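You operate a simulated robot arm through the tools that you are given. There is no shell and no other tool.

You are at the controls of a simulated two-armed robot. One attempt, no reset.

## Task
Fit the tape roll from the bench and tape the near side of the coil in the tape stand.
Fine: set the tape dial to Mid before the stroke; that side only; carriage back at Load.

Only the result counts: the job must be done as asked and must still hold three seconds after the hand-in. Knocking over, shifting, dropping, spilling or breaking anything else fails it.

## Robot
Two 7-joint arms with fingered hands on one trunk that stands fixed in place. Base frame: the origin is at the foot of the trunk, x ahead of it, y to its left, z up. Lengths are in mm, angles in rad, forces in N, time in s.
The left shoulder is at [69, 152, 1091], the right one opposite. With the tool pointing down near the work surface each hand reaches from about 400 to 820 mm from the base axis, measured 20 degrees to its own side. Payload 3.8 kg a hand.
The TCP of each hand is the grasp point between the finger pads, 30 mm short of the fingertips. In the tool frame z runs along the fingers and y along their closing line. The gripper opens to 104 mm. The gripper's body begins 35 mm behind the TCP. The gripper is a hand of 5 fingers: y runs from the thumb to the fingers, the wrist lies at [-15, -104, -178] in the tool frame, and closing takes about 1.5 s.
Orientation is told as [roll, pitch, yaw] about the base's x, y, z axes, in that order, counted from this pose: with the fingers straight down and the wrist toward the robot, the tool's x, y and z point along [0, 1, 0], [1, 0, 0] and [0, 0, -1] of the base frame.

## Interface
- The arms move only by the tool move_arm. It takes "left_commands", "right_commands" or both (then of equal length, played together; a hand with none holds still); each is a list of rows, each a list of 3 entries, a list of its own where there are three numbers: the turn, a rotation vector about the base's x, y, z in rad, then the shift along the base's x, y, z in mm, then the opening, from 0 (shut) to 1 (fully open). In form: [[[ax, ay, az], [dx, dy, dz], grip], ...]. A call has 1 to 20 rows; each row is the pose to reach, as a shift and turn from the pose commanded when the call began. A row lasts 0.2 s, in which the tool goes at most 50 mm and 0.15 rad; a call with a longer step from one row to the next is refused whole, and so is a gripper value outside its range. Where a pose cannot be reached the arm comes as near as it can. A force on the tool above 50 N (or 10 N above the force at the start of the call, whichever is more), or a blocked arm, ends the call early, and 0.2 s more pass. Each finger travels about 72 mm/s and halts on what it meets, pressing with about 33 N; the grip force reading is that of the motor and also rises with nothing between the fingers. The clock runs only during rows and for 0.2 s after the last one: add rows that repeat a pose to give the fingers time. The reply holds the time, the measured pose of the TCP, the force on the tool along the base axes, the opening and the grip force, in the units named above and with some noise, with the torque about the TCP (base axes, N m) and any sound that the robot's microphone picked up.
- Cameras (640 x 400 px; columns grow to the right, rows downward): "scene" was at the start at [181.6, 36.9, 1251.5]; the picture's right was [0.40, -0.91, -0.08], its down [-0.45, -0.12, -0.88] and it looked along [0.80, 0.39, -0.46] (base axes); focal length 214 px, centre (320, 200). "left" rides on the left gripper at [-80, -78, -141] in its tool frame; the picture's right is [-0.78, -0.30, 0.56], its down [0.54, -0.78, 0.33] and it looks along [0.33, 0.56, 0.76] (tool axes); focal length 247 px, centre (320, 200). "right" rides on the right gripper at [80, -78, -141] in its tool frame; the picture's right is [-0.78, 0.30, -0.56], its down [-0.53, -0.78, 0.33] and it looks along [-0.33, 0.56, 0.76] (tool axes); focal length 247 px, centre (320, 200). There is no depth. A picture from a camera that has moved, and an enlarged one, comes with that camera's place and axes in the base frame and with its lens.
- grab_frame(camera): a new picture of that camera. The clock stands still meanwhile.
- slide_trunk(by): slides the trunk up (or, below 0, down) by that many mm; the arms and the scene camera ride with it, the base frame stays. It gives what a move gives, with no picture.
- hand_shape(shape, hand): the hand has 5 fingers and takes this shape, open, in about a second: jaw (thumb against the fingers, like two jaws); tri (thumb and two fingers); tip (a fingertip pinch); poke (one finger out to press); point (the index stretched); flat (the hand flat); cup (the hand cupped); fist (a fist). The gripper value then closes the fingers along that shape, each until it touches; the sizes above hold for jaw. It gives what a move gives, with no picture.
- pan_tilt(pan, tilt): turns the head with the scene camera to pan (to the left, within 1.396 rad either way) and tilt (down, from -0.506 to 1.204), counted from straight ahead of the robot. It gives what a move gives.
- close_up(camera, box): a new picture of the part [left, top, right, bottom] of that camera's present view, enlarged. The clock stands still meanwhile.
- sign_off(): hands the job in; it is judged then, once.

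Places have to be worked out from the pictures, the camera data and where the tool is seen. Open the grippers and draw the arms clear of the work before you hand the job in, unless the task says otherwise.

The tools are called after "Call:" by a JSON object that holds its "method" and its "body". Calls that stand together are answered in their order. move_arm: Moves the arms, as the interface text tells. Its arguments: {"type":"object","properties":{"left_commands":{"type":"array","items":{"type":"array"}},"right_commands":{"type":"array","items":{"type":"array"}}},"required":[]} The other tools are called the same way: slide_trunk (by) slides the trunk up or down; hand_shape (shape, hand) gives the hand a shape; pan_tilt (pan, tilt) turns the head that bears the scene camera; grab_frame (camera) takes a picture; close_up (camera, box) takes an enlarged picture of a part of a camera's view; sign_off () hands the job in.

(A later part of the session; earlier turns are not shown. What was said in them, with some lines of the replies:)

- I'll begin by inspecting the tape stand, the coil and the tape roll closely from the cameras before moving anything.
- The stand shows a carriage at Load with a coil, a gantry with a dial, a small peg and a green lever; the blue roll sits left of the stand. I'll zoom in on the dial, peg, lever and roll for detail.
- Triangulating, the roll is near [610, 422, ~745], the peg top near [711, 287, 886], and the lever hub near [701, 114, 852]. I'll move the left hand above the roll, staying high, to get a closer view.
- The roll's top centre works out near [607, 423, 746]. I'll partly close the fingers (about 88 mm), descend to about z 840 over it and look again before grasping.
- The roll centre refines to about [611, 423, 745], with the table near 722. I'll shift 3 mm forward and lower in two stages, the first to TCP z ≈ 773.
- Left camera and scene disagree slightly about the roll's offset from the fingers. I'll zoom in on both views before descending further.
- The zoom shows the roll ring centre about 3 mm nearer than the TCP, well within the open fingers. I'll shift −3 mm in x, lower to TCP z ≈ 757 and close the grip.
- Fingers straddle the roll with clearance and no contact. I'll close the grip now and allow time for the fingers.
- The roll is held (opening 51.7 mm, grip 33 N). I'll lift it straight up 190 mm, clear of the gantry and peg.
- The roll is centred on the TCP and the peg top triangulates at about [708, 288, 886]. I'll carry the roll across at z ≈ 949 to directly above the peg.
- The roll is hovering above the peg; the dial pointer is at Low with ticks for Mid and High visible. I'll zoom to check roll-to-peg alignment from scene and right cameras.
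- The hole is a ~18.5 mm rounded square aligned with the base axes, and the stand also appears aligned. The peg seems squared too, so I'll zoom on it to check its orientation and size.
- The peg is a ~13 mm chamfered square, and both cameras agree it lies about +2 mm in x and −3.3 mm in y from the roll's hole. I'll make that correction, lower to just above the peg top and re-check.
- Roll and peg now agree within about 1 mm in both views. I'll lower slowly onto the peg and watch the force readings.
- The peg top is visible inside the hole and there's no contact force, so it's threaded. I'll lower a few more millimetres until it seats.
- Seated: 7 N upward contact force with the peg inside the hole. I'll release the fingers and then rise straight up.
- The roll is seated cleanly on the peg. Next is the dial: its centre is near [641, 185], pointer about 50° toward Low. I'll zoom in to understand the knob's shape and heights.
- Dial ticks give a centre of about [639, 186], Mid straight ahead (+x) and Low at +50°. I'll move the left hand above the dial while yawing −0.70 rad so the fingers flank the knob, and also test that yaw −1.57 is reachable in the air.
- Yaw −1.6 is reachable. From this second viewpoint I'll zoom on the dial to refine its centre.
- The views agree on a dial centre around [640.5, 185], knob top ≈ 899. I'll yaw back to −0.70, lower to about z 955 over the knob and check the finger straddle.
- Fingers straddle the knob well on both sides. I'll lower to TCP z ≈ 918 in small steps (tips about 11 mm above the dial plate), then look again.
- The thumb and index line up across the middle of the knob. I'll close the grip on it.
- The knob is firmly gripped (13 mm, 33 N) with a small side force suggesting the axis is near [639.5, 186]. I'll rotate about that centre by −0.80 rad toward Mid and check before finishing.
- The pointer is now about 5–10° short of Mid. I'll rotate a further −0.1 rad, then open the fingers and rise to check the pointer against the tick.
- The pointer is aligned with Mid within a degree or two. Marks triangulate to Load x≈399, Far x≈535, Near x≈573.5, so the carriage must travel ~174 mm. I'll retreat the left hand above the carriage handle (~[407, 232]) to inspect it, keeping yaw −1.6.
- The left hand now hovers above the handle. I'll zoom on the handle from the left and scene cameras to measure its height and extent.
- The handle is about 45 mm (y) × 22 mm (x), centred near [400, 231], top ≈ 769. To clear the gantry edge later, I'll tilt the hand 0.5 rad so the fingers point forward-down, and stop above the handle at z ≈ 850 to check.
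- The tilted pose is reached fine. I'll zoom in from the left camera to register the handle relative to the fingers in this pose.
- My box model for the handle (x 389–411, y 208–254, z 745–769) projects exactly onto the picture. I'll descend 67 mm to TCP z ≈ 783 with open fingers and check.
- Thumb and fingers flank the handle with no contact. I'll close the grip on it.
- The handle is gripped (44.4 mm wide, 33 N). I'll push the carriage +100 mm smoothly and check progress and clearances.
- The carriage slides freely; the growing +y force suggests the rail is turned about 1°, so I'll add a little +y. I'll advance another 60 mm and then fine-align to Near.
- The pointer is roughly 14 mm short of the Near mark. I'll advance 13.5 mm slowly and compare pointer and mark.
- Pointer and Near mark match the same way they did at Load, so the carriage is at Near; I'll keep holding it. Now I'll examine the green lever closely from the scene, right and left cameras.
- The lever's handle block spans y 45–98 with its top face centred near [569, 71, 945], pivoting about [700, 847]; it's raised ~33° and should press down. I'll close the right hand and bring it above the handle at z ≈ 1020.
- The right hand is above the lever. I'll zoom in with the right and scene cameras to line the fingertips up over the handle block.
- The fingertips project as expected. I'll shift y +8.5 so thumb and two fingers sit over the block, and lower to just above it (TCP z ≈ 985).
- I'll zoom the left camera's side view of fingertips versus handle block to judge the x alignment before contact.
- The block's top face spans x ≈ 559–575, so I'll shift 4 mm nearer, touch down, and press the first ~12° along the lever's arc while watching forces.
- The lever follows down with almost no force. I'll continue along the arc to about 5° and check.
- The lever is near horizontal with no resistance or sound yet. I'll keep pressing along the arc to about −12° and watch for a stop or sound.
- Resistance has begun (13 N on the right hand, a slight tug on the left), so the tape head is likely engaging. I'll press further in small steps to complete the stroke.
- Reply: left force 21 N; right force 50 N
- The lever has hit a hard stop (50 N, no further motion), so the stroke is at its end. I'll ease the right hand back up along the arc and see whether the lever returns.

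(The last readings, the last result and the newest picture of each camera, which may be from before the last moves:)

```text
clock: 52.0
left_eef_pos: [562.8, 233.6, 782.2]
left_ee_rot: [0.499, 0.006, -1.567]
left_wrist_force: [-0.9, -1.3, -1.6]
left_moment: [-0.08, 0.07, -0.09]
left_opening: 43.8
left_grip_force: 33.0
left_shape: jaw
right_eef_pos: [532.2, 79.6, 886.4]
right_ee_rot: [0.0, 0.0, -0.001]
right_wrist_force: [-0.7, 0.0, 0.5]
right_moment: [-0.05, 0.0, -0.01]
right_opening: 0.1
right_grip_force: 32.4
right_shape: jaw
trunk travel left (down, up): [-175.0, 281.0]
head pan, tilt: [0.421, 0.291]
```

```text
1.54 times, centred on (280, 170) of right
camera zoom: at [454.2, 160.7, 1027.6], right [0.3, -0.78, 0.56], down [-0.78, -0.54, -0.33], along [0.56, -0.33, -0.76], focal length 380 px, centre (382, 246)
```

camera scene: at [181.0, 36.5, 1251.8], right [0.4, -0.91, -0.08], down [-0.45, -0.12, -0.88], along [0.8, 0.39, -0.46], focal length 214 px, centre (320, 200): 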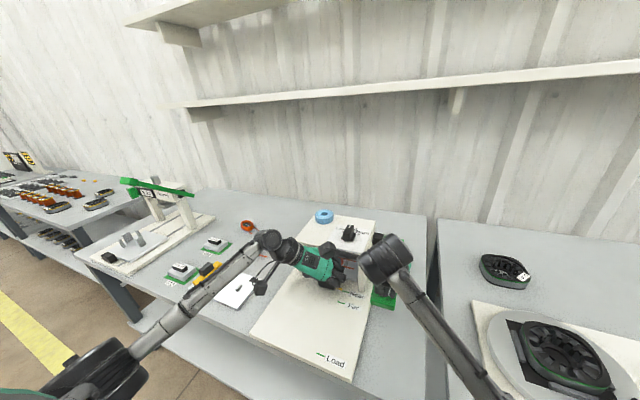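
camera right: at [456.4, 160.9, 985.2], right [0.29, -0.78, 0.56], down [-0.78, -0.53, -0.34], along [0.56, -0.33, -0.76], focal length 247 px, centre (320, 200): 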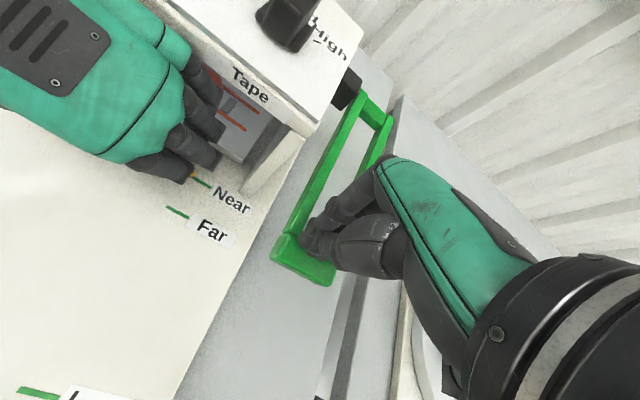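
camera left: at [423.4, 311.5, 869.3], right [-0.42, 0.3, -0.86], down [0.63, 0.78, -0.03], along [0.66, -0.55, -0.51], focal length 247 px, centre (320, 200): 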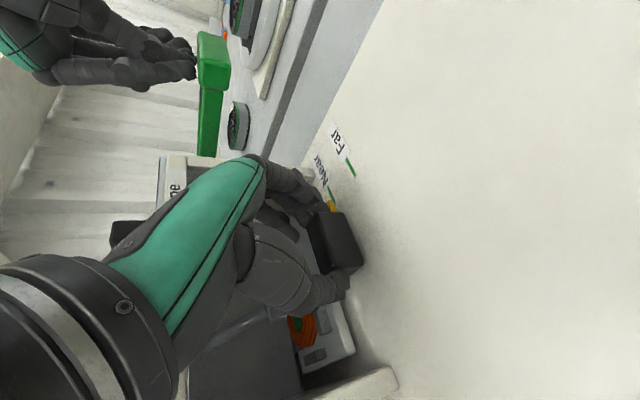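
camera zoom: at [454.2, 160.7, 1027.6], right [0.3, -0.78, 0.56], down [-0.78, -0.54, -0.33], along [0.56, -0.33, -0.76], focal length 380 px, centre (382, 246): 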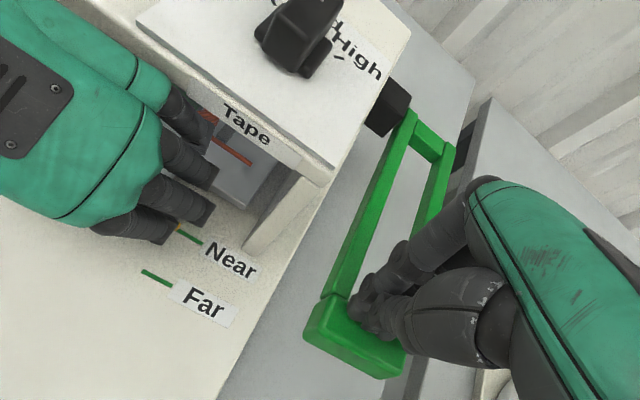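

The lever is spring-loaded and follows the hand up. I'll retrace the arc to let it return gently to its raised rest, then lift clear.

Call:
{"method": "move_arm", "body": {"right_commands": [[[0, 0, 0], [0.5, 0, 10], 0.0], [[0, 0, 0], [1.4, 0, 19.4], 0.0], [[0, 0, 0], [4.6, 0, 33.6], 0.0], [[0, 0, 0], [8.9, 0, 47.5], 0.0], [[0, 0, 0], [14.5, 0, 60.9], 0.0], [[0, 0, 0], [21.2, 0, 73.8], 0.0], [[0, 0, 0], [27, 0, 83], 0.0], [[0, 0, 0], [31.6, 0, 89.6], 0.0], [[0, 0, 0], [33, 0, 98], 0.0], [[0, 0, 0], [33, 0, 115], 0.0], [[0, 0, 0], [33, 0, 140], 0.0], [[0, 0, 0], [33, 0, 140], 0.0]]}}

Call:
{"method": "grab_frame", "body": {"camera": "left"}}

Call:
{"method": "grab_frame", "body": {"camera": "right"}}

Call:
{"method": "close_up", "body": {"camera": "scene", "box": [280, 190, 430, 310]}}

```text
clock: 54.6
left_eef_pos: [562.2, 233.3, 783.9]
left_ee_rot: [0.499, 0.009, -1.568]
left_wrist_force: [-1.5, -1.3, -0.1]
left_moment: [-0.15, 0.03, -0.08]
left_opening: 43.9
left_grip_force: 32.7
left_shape: jaw
right_eef_pos: [567.1, 81.1, 1027.2]
right_ee_rot: [0.0, 0.001, -0.001]
right_wrist_force: [0.8, -0.5, 0.1]
right_moment: [-0.02, -0.02, 0.0]
right_opening: 0.0
right_grip_force: 33.1
right_shape: jaw
trunk travel left (down, up): [-175.0, 281.0]
head pan, tilt: [0.421, 0.291]
```

```text
taken
camera left: at [423.4, 311.5, 869.3], right [-0.42, 0.3, -0.86], down [0.63, 0.78, -0.03], along [0.66, -0.55, -0.51], focal length 247 px, centre (320, 200)
```

left: 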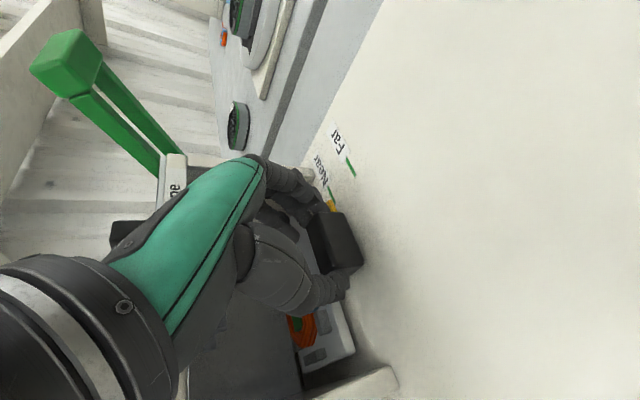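

```text
taken
camera right: at [487.7, 162.4, 1167.6], right [0.3, -0.78, 0.56], down [-0.78, -0.53, -0.33], along [0.56, -0.33, -0.76], focal length 247 px, centre (320, 200)
```

right: 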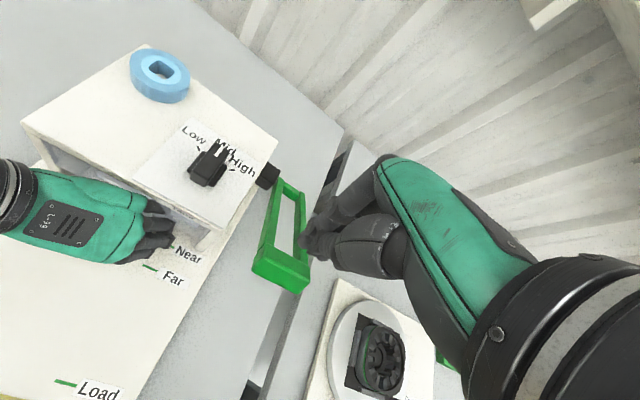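

```text
3.33 times, centred on (355, 250) of scene
camera zoom: at [181.5, 36.8, 1251.5], right [0.4, -0.91, -0.08], down [-0.45, -0.12, -0.88], along [0.8, 0.39, -0.46], focal length 715 px, centre (203, 33)
```

zoom: 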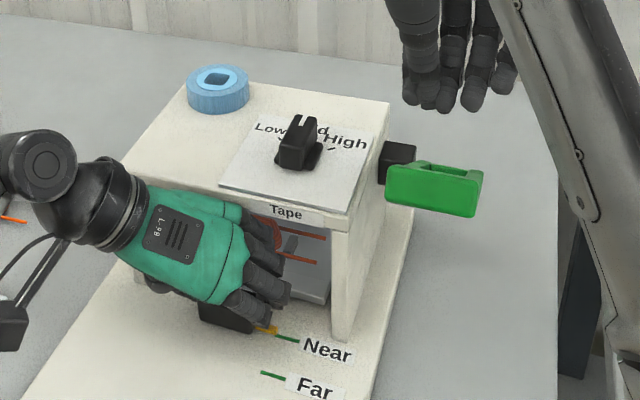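

The lever is back at its raised rest. I'll zoom to confirm the dial is still at Mid and look into the tunnel at the coil before pulling the carriage back.

Call:
{"method": "close_up", "body": {"camera": "scene", "box": [328, 205, 376, 245]}}

Call:
{"method": "close_up", "body": {"camera": "scene", "box": [320, 245, 384, 295]}}

Call:
{"method": "close_up", "body": {"camera": "right", "box": [140, 110, 260, 200]}}

```text
10.00 times, centred on (352, 225) of scene
camera zoom: at [181.5, 36.8, 1251.5], right [0.4, -0.91, -0.08], down [-0.45, -0.12, -0.88], along [0.8, 0.39, -0.46], focal length 2145 px, centre (0, -50)
```

zoom: 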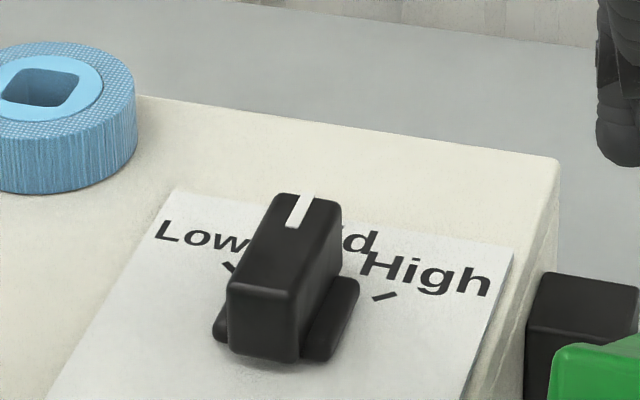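

```text
8.00 times, centred on (352, 270) of scene
camera zoom: at [181.5, 36.8, 1251.5], right [0.4, -0.91, -0.08], down [-0.45, -0.12, -0.88], along [0.8, 0.39, -0.46], focal length 1716 px, centre (64, -360)
```

zoom: 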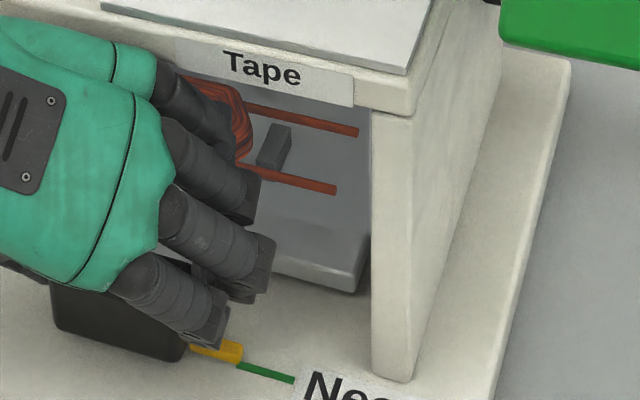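

```text
4.44 times, centred on (200, 155) of right
camera zoom: at [487.7, 162.4, 1167.6], right [0.3, -0.78, 0.56], down [-0.78, -0.53, -0.33], along [0.56, -0.33, -0.76], focal length 1098 px, centre (853, 400)
```

zoom: 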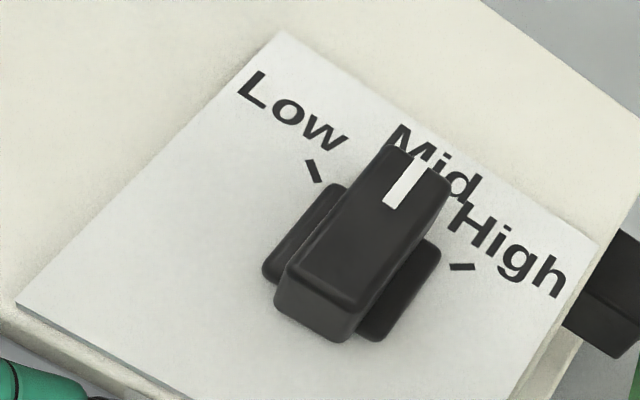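

The dial reads Mid. I'll now pull the carriage back toward Load, 160 mm smoothly with a small −y correction, then fine-align.

Call:
{"method": "move_arm", "body": {"left_commands": [[[0, 0, 0], [-3, 0, 0], 0.2], [[0, 0, 0], [-9, -0.1, 0], 0.2], [[0, 0, 0], [-17, -0.2, 0], 0.2], [[0, 0, 0], [-27, -0.4, 0], 0.2], [[0, 0, 0], [-38, -0.6, 0], 0.2], [[0, 0, 0], [-49, -0.8, 0], 0.2], [[0, 0, 0], [-60, -1, 0], 0.2], [[0, 0, 0], [-71, -1.2, 0], 0.2], [[0, 0, 0], [-82, -1.3, 0], 0.2], [[0, 0, 0], [-93, -1.5, 0], 0.2], [[0, 0, 0], [-104, -1.7, 0], 0.2], [[0, 0, 0], [-115, -1.9, 0], 0.2], [[0, 0, 0], [-126, -2, 0], 0.2], [[0, 0, 0], [-137, -2.1, 0], 0.2], [[0, 0, 0], [-147, -2.2, 0], 0.2], [[0, 0, 0], [-155, -2.3, 0], 0.2], [[0, 0, 0], [-160, -2.4, 0], 0.2], [[0, 0, 0], [-160, -2.4, 0], 0.2]]}}

Call:
{"method": "grab_frame", "body": {"camera": "scene"}}

Call:
{"method": "close_up", "body": {"camera": "scene", "box": [260, 270, 380, 380]}}

Call:
{"method": "close_up", "body": {"camera": "left", "box": [240, 130, 432, 330]}}

```text
clock: 58.4
left_eef_pos: [402.5, 231.6, 782.3]
left_ee_rot: [0.498, 0.004, -1.568]
left_wrist_force: [1.1, 12.5, 3.7]
left_moment: [0.21, -0.1, 0.19]
left_opening: 43.7
left_grip_force: 32.4
left_shape: jaw
right_eef_pos: [565.4, 82.9, 1025.5]
right_ee_rot: [-0.001, 0.0, 0.0]
right_wrist_force: [0.7, -0.3, 0.1]
right_moment: [0.01, 0.03, -0.01]
right_opening: 0.1
right_grip_force: 33.1
right_shape: jaw
trunk travel left (down, up): [-175.0, 281.0]
head pan, tilt: [0.421, 0.291]
```

```text
taken
camera scene: at [181.4, 38.4, 1251.5], right [0.4, -0.91, -0.08], down [-0.45, -0.12, -0.88], along [0.8, 0.39, -0.46], focal length 214 px, centre (320, 200)
```

scene: 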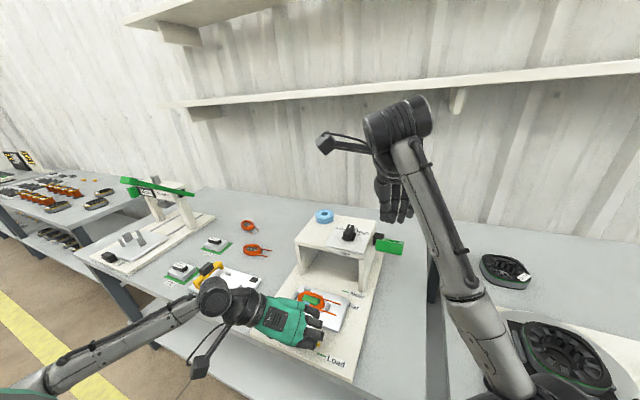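

```text
3.64 times, centred on (320, 325) of scene
camera zoom: at [181.4, 38.4, 1251.5], right [0.4, -0.91, -0.08], down [-0.45, -0.12, -0.88], along [0.8, 0.39, -0.46], focal length 780 px, centre (320, -254)
```

zoom: 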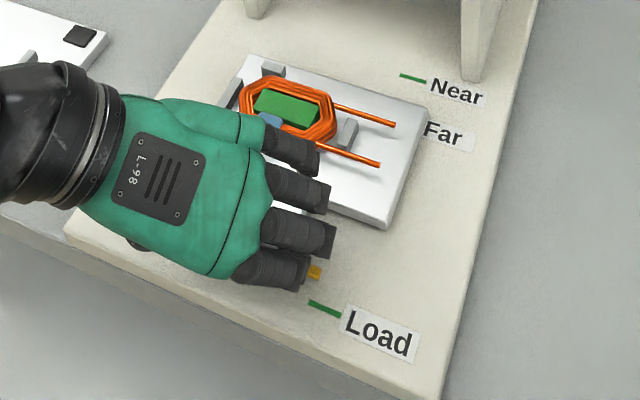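

```text
2.00 times, centred on (336, 230) of left
camera zoom: at [263.2, 308.9, 868.6], right [-0.42, 0.3, -0.86], down [0.63, 0.78, -0.03], along [0.66, -0.55, -0.51], focal length 494 px, centre (288, 140)
```

zoom: 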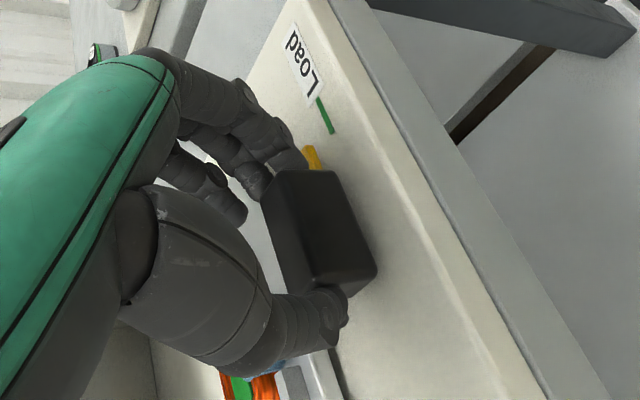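

A blue tape band now shows on the coil's near side. I'll correct +1.3 mm in y to relieve side load and pull the final 13.5 mm to Load.

Call:
{"method": "move_arm", "body": {"left_commands": [[[0, 0, 0], [-2, 0.7, 0], 0.2], [[0, 0, 0], [-5, 1.3, 0], 0.2], [[0, 0, 0], [-9, 1.3, 0], 0.2], [[0, 0, 0], [-12, 1.3, 0], 0.2], [[0, 0, 0], [-13.5, 1.3, 0], 0.2], [[0, 0, 0], [-13.5, 1.3, 0], 0.2]]}}

Call:
{"method": "close_up", "body": {"camera": "scene", "box": [278, 315, 358, 375]}}

Call:
{"method": "close_up", "body": {"camera": "left", "box": [240, 130, 432, 330]}}

Call:
{"method": "close_up", "body": {"camera": "left", "box": [290, 130, 390, 220]}}

```text
clock: 59.8
left_eef_pos: [389.4, 232.1, 782.8]
left_ee_rot: [0.499, 0.008, -1.568]
left_wrist_force: [1.7, 0.4, 5.4]
left_moment: [-0.04, -0.04, 0.11]
left_opening: 43.9
left_grip_force: 32.8
left_shape: jaw
right_eef_pos: [566.4, 81.9, 1026.0]
right_ee_rot: [-0.001, 0.002, 0.0]
right_wrist_force: [0.0, 0.2, 0.5]
right_moment: [-0.03, -0.02, 0.02]
right_opening: 0.1
right_grip_force: 33.0
right_shape: jaw
trunk travel left (down, up): [-175.0, 281.0]
head pan, tilt: [0.421, 0.291]
```

```text
6.67 times, centred on (318, 345) of scene
camera zoom: at [181.4, 36.9, 1251.5], right [0.4, -0.91, -0.08], down [-0.45, -0.12, -0.88], along [0.8, 0.39, -0.46], focal length 1430 px, centre (333, -767)
```

zoom: 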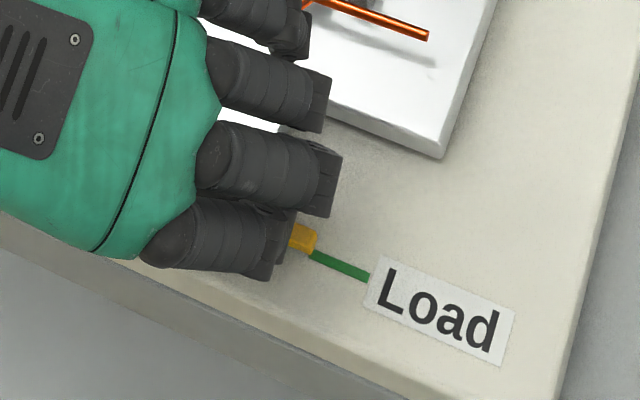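

```text
2.00 times, centred on (336, 230) of left
camera zoom: at [250.0, 309.8, 868.5], right [-0.42, 0.3, -0.86], down [0.63, 0.78, -0.03], along [0.66, -0.55, -0.51], focal length 494 px, centre (288, 140)
```

zoom: 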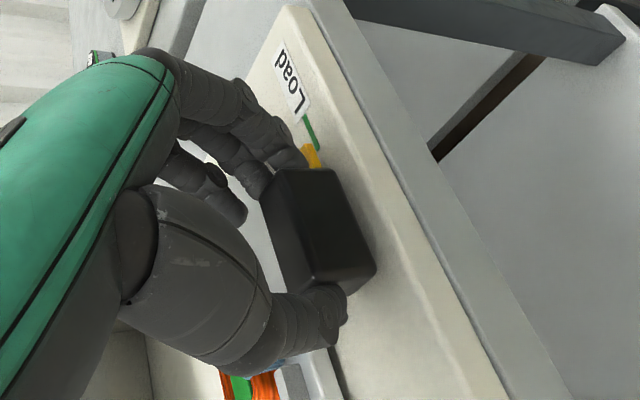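

```text
4.44 times, centred on (340, 175) of left
camera zoom: at [250.0, 309.8, 868.5], right [-0.42, 0.3, -0.86], down [0.63, 0.78, -0.03], along [0.66, -0.55, -0.51], focal length 1098 px, centre (231, 311)
```

zoom: 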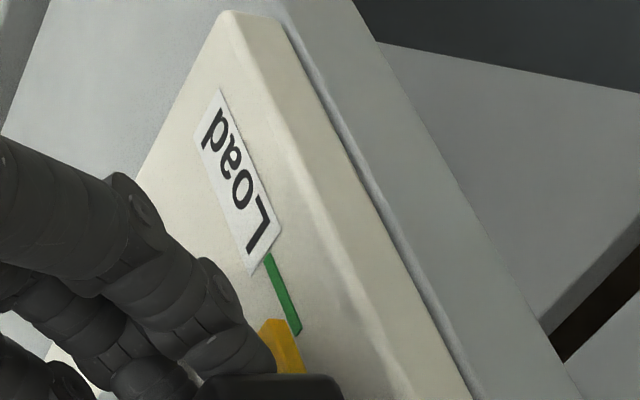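

The pointer sits at the Load mark exactly as at the start. I'll release the handle gently, opening in place, then rise straight up.

Call:
{"method": "move_arm", "body": {"left_commands": [[[0, 0, 0], [0, 0, 0], 0.45], [[0, 0, 0], [0, 0, 0], 0.55], [[0, 0, 0], [0, 0, 0], 0.7], [[0, 0, 0], [0, 0, 0], 0.8], [[0, 0, 0], [0, 0, 0], 0.8], [[0, 0, 0], [0, 0, 0], 0.8], [[0, 0, 0], [0, 0, 10], 0.8], [[0, 0, 0], [0, 0, 30], 0.8], [[0, 0, 0], [0, 0, 60], 0.8], [[0, 0, 0], [0, 0, 95], 0.8], [[0, 0, 0], [-5, 10, 130], 0.8], [[0, 0, 0], [-5, 10, 130], 0.8]]}}

Call:
{"method": "close_up", "body": {"camera": "scene", "box": [260, 270, 380, 380]}}

Call:
{"method": "grab_frame", "body": {"camera": "left"}}

```text
clock: 62.4
left_eef_pos: [381.6, 242.0, 913.4]
left_ee_rot: [0.499, 0.007, -1.567]
left_wrist_force: [-0.1, -0.4, 0.6]
left_moment: [0.0, 0.03, -0.01]
left_opening: 83.1
left_grip_force: 0.1
left_shape: jaw
right_eef_pos: [566.9, 80.8, 1027.1]
right_ee_rot: [0.002, 0.001, 0.0]
right_wrist_force: [0.1, -0.3, 1.0]
right_moment: [0.0, -0.01, 0.01]
right_opening: 0.0
right_grip_force: 33.0
right_shape: jaw
trunk travel left (down, up): [-175.0, 281.0]
head pan, tilt: [0.421, 0.291]
```

```text
3.64 times, centred on (320, 325) of scene
camera zoom: at [181.7, 37.0, 1251.4], right [0.4, -0.91, -0.08], down [-0.45, -0.12, -0.88], along [0.8, 0.39, -0.46], focal length 780 px, centre (320, -254)
```

zoom: 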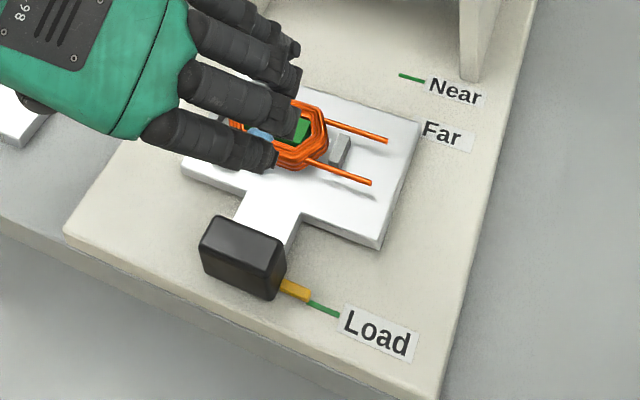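

```text
taken
camera left: at [243.8, 319.8, 999.4], right [-0.42, 0.3, -0.86], down [0.63, 0.78, -0.03], along [0.66, -0.55, -0.51], focal length 247 px, centre (320, 200)
```

left: 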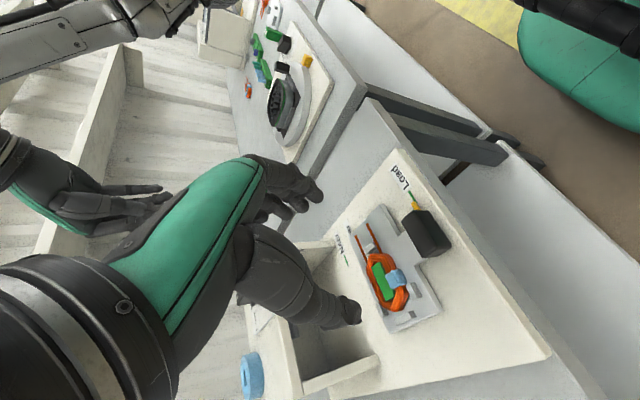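

The blue tape band is across the near winding only, and the pointer is at Load. I'll withdraw both arms up and away, opening the right gripper.

Call:
{"method": "move_arm", "body": {"left_commands": [[[0, 0, 0], [-5, 20, 25], 0.9], [[0, 0, 0], [-5, 45, 55], 1], [[0, 0, 0], [0, 75, 80], 1], [[0, 0, 0], [5, 105, 105], 1], [[0, 0, 0], [10, 135, 130], 1], [[0, 0, 0], [15, 160, 150], 1], [[0, 0, 0], [20, 170, 160], 1], [[0, 0, 0], [20, 170, 160], 1]], "right_commands": [[[0, 0, 0], [0, 0, 30], 0.0], [[0, 0, 0], [-10, -10, 60], 0.1], [[0, 0, 0], [-35, -35, 85], 0.4], [[0, 0, 0], [-65, -60, 105], 0.7], [[0, 0, 0], [-95, -85, 115], 1], [[0, 0, 0], [-120, -105, 120], 1], [[0, 0, 0], [-137, -115, 120], 1], [[0, 0, 0], [-137, -115, 120], 1]]}}

Call:
{"method": "grab_frame", "body": {"camera": "scene"}}

Call:
{"method": "close_up", "body": {"camera": "scene", "box": [260, 270, 380, 380]}}

Call:
{"method": "close_up", "body": {"camera": "scene", "box": [290, 200, 420, 290]}}

Call:
{"method": "close_up", "body": {"camera": "right", "box": [0, 0, 280, 280]}}

```text
clock: 64.2
left_eef_pos: [404.7, 413.6, 1073.0]
left_ee_rot: [0.499, 0.007, -1.569]
left_wrist_force: [0.0, -0.7, 0.1]
left_moment: [-0.02, 0.05, 0.0]
left_opening: 103.8
left_grip_force: 0.0
left_shape: jaw
right_eef_pos: [587.5, 23.2, 1091.1]
right_ee_rot: [0.0, -0.001, -0.002]
right_wrist_force: [-0.1, 0.5, 0.4]
right_moment: [0.03, 0.01, -0.03]
right_opening: 103.7
right_grip_force: 0.0
right_shape: jaw
right hand out of reach, approached as far as the arm can: row 2, 3, 4, 5, 6, 7, 8
trunk travel left (down, up): [-175.0, 281.0]
head pan, tilt: [0.421, 0.291]
```

```text
taken
camera scene: at [181.6, 36.9, 1251.5], right [0.4, -0.91, -0.08], down [-0.45, -0.12, -0.88], along [0.8, 0.39, -0.46], focal length 214 px, centre (320, 200)
```

scene: 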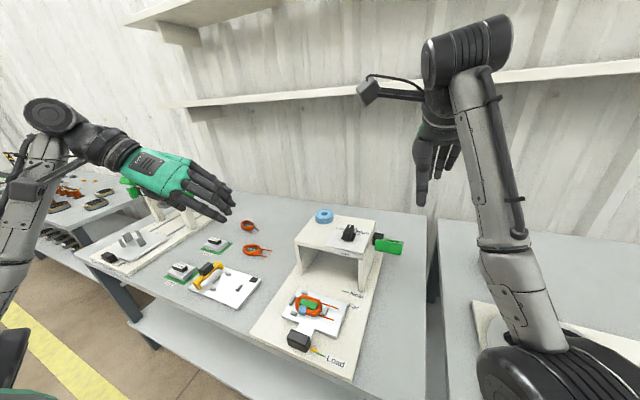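

```text
3.64 times, centred on (320, 325) of scene
camera zoom: at [181.6, 36.9, 1251.5], right [0.4, -0.91, -0.08], down [-0.45, -0.12, -0.88], along [0.8, 0.39, -0.46], focal length 780 px, centre (320, -254)
```

zoom: 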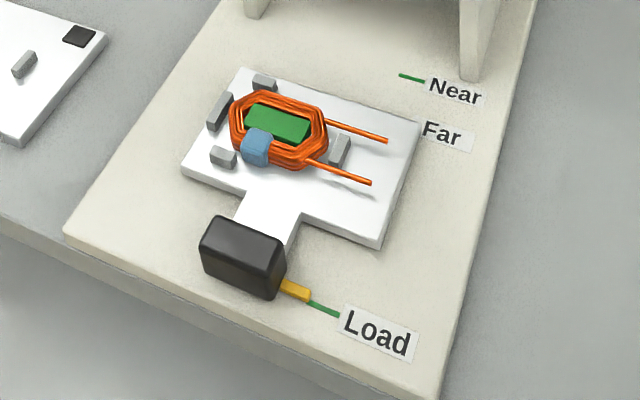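

```text
4.44 times, centred on (355, 245) of scene
camera zoom: at [181.6, 36.9, 1251.5], right [0.4, -0.91, -0.08], down [-0.45, -0.12, -0.88], along [0.8, 0.39, -0.46], focal length 953 px, centre (164, 0)
```

zoom: 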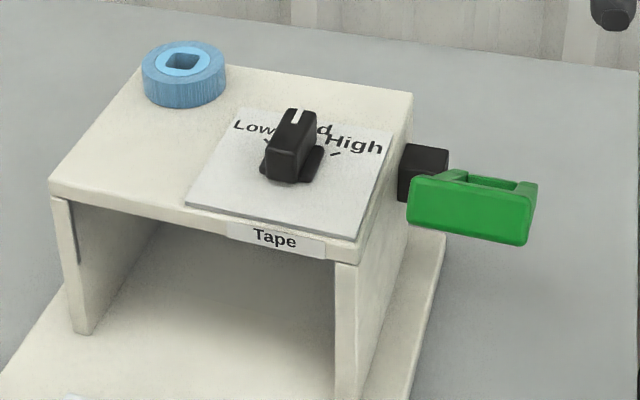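

```text
1.43 times, centred on (140, 140) of right
camera zoom: at [510.0, 104.8, 1232.9], right [0.3, -0.78, 0.56], down [-0.78, -0.53, -0.33], along [0.56, -0.33, -0.76], focal length 353 px, centre (577, 286)
```

zoom: 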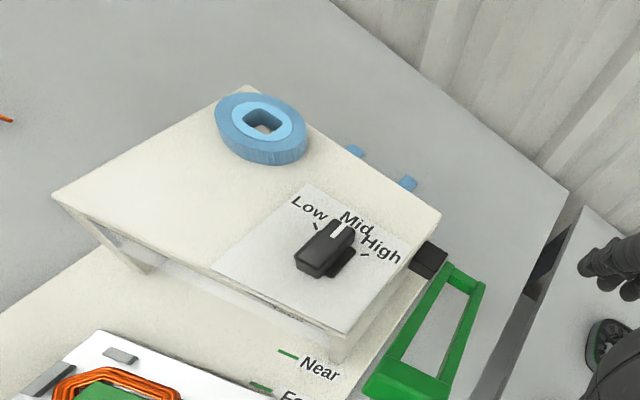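

Everything looks right: roll seated, dial at Mid, near side taped, pointer at Load, lever at rest. The right hand stopped partway (reach limit) but is clear above; I'll try a small step to see how it responds so I can withdraw it further.

Call:
{"method": "move_arm", "body": {"right_commands": [[[0, 0, 0], [0, 0, -10], 1], [[0, 0, 0], [0, 0, -20], 1]]}}

Call:
{"method": "grab_frame", "body": {"camera": "scene"}}

```text
clock: 64.8
left_eef_pos: [404.7, 414.4, 1072.0]
left_ee_rot: [0.5, 0.009, -1.567]
left_wrist_force: [0.5, -0.3, -0.2]
left_moment: [0.01, 0.01, -0.01]
left_opening: 103.6
left_grip_force: 0.1
left_shape: jaw
right_eef_pos: [586.3, 25.7, 1071.5]
right_ee_rot: [0.001, 0.001, 0.0]
right_wrist_force: [-0.7, -0.1, 0.1]
right_moment: [-0.05, 0.0, -0.02]
right_opening: 103.8
right_grip_force: 0.1
right_shape: jaw
trunk travel left (down, up): [-175.0, 281.0]
head pan, tilt: [0.421, 0.291]
```

```text
taken
camera scene: at [181.7, 37.0, 1251.5], right [0.4, -0.91, -0.08], down [-0.45, -0.12, -0.88], along [0.8, 0.39, -0.46], focal length 214 px, centre (320, 200)
```

scene: 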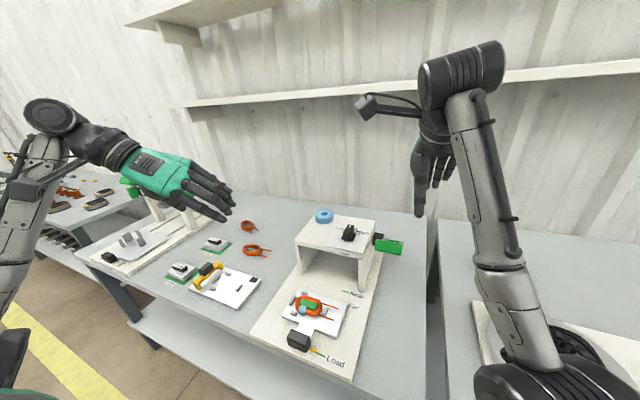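

The arm responds normally from its actual pose. I'll slide the right hand back and to the right, away from the lever.

Call:
{"method": "move_arm", "body": {"right_commands": [[[0, 0, 0], [-10, -20, 0], 1], [[0, 0, 0], [-20, -45, 0], 1], [[0, 0, 0], [-35, -70, 0], 1], [[0, 0, 0], [-55, -95, 0], 1], [[0, 0, 0], [-75, -115, 0], 1], [[0, 0, 0], [-90, -130, 0], 1], [[0, 0, 0], [-90, -130, 0], 1]]}}

Call:
{"method": "grab_frame", "body": {"camera": "scene"}}

Call:
{"method": "close_up", "body": {"camera": "scene", "box": [230, 200, 430, 390]}}

```text
clock: 66.4
left_eef_pos: [405.0, 413.8, 1073.0]
left_ee_rot: [0.5, 0.007, -1.567]
left_wrist_force: [-0.1, -0.1, -1.0]
left_moment: [-0.03, 0.02, 0.04]
left_opening: 103.4
left_grip_force: 0.1
left_shape: jaw
right_eef_pos: [558.9, -96.0, 1021.7]
right_ee_rot: [0.0, -0.002, 0.001]
right_wrist_force: [0.0, -0.3, 0.2]
right_moment: [-0.02, 0.0, 0.0]
right_opening: 103.7
right_grip_force: 0.1
right_shape: jaw
right hand out of reach, approached as far as the arm can: row 1, 2, 3, 4, 5, 6, 7
trunk travel left (down, up): [-175.0, 281.0]
head pan, tilt: [0.421, 0.291]
```

```text
taken
camera scene: at [181.6, 36.9, 1251.5], right [0.4, -0.91, -0.08], down [-0.45, -0.12, -0.88], along [0.8, 0.39, -0.46], focal length 214 px, centre (320, 200)
```

scene: 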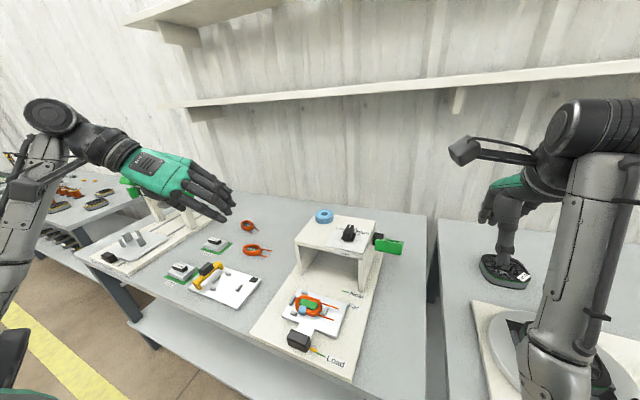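

```text
2.11 times, centred on (330, 295) of scene
camera zoom: at [181.6, 36.9, 1251.5], right [0.4, -0.91, -0.08], down [-0.45, -0.12, -0.88], along [0.8, 0.39, -0.46], focal length 452 px, centre (299, 0)
```

zoom: 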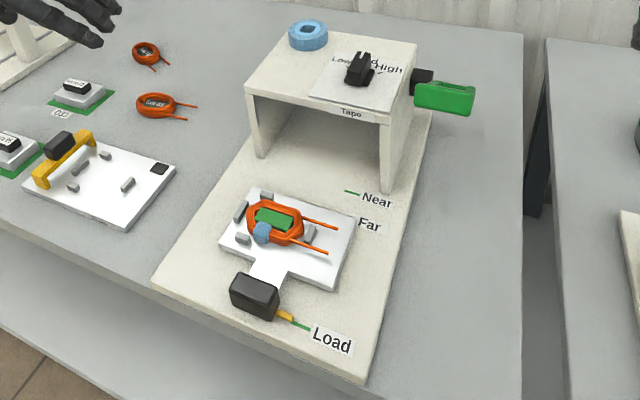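

Both arms are clear with open grippers; the roll is on its peg, the dial is at Mid, the near side alone carries tape, the carriage is at Load and nothing else has shifted. I'm handing the job in.

Call:
{"method": "sign_off", "body": {}}

```text
The job is handed in.
```

The job is handed in. At hand-in the pictures showed:

- **Tape roll:** it sits flat on the stand's peg, with the peg through its hole.
- **Dial:** I set the pointer to Mid before the stroke, and it still read Mid afterwards.
- **Taping:** I moved the carriage to Near and pressed the lever once, down to its stop. A blue tape band is now across the coil's near side only. The lever went back up to its rest position.
- **Carriage:** it is back at Load, with the pointer on the mark as it was at the start.

Both grippers are open and the arms are clear of the stand. The other items on the bench look unmoved compared with the first picture. The right arm hit its reach limit while withdrawing, so it stopped short of its starting pose. It is well to the right of the lever and above the bench.

The microphone reported no sound at any point. My evidence that the stroke was complete is the lever's hard stop at about 50 N and the visible tape.
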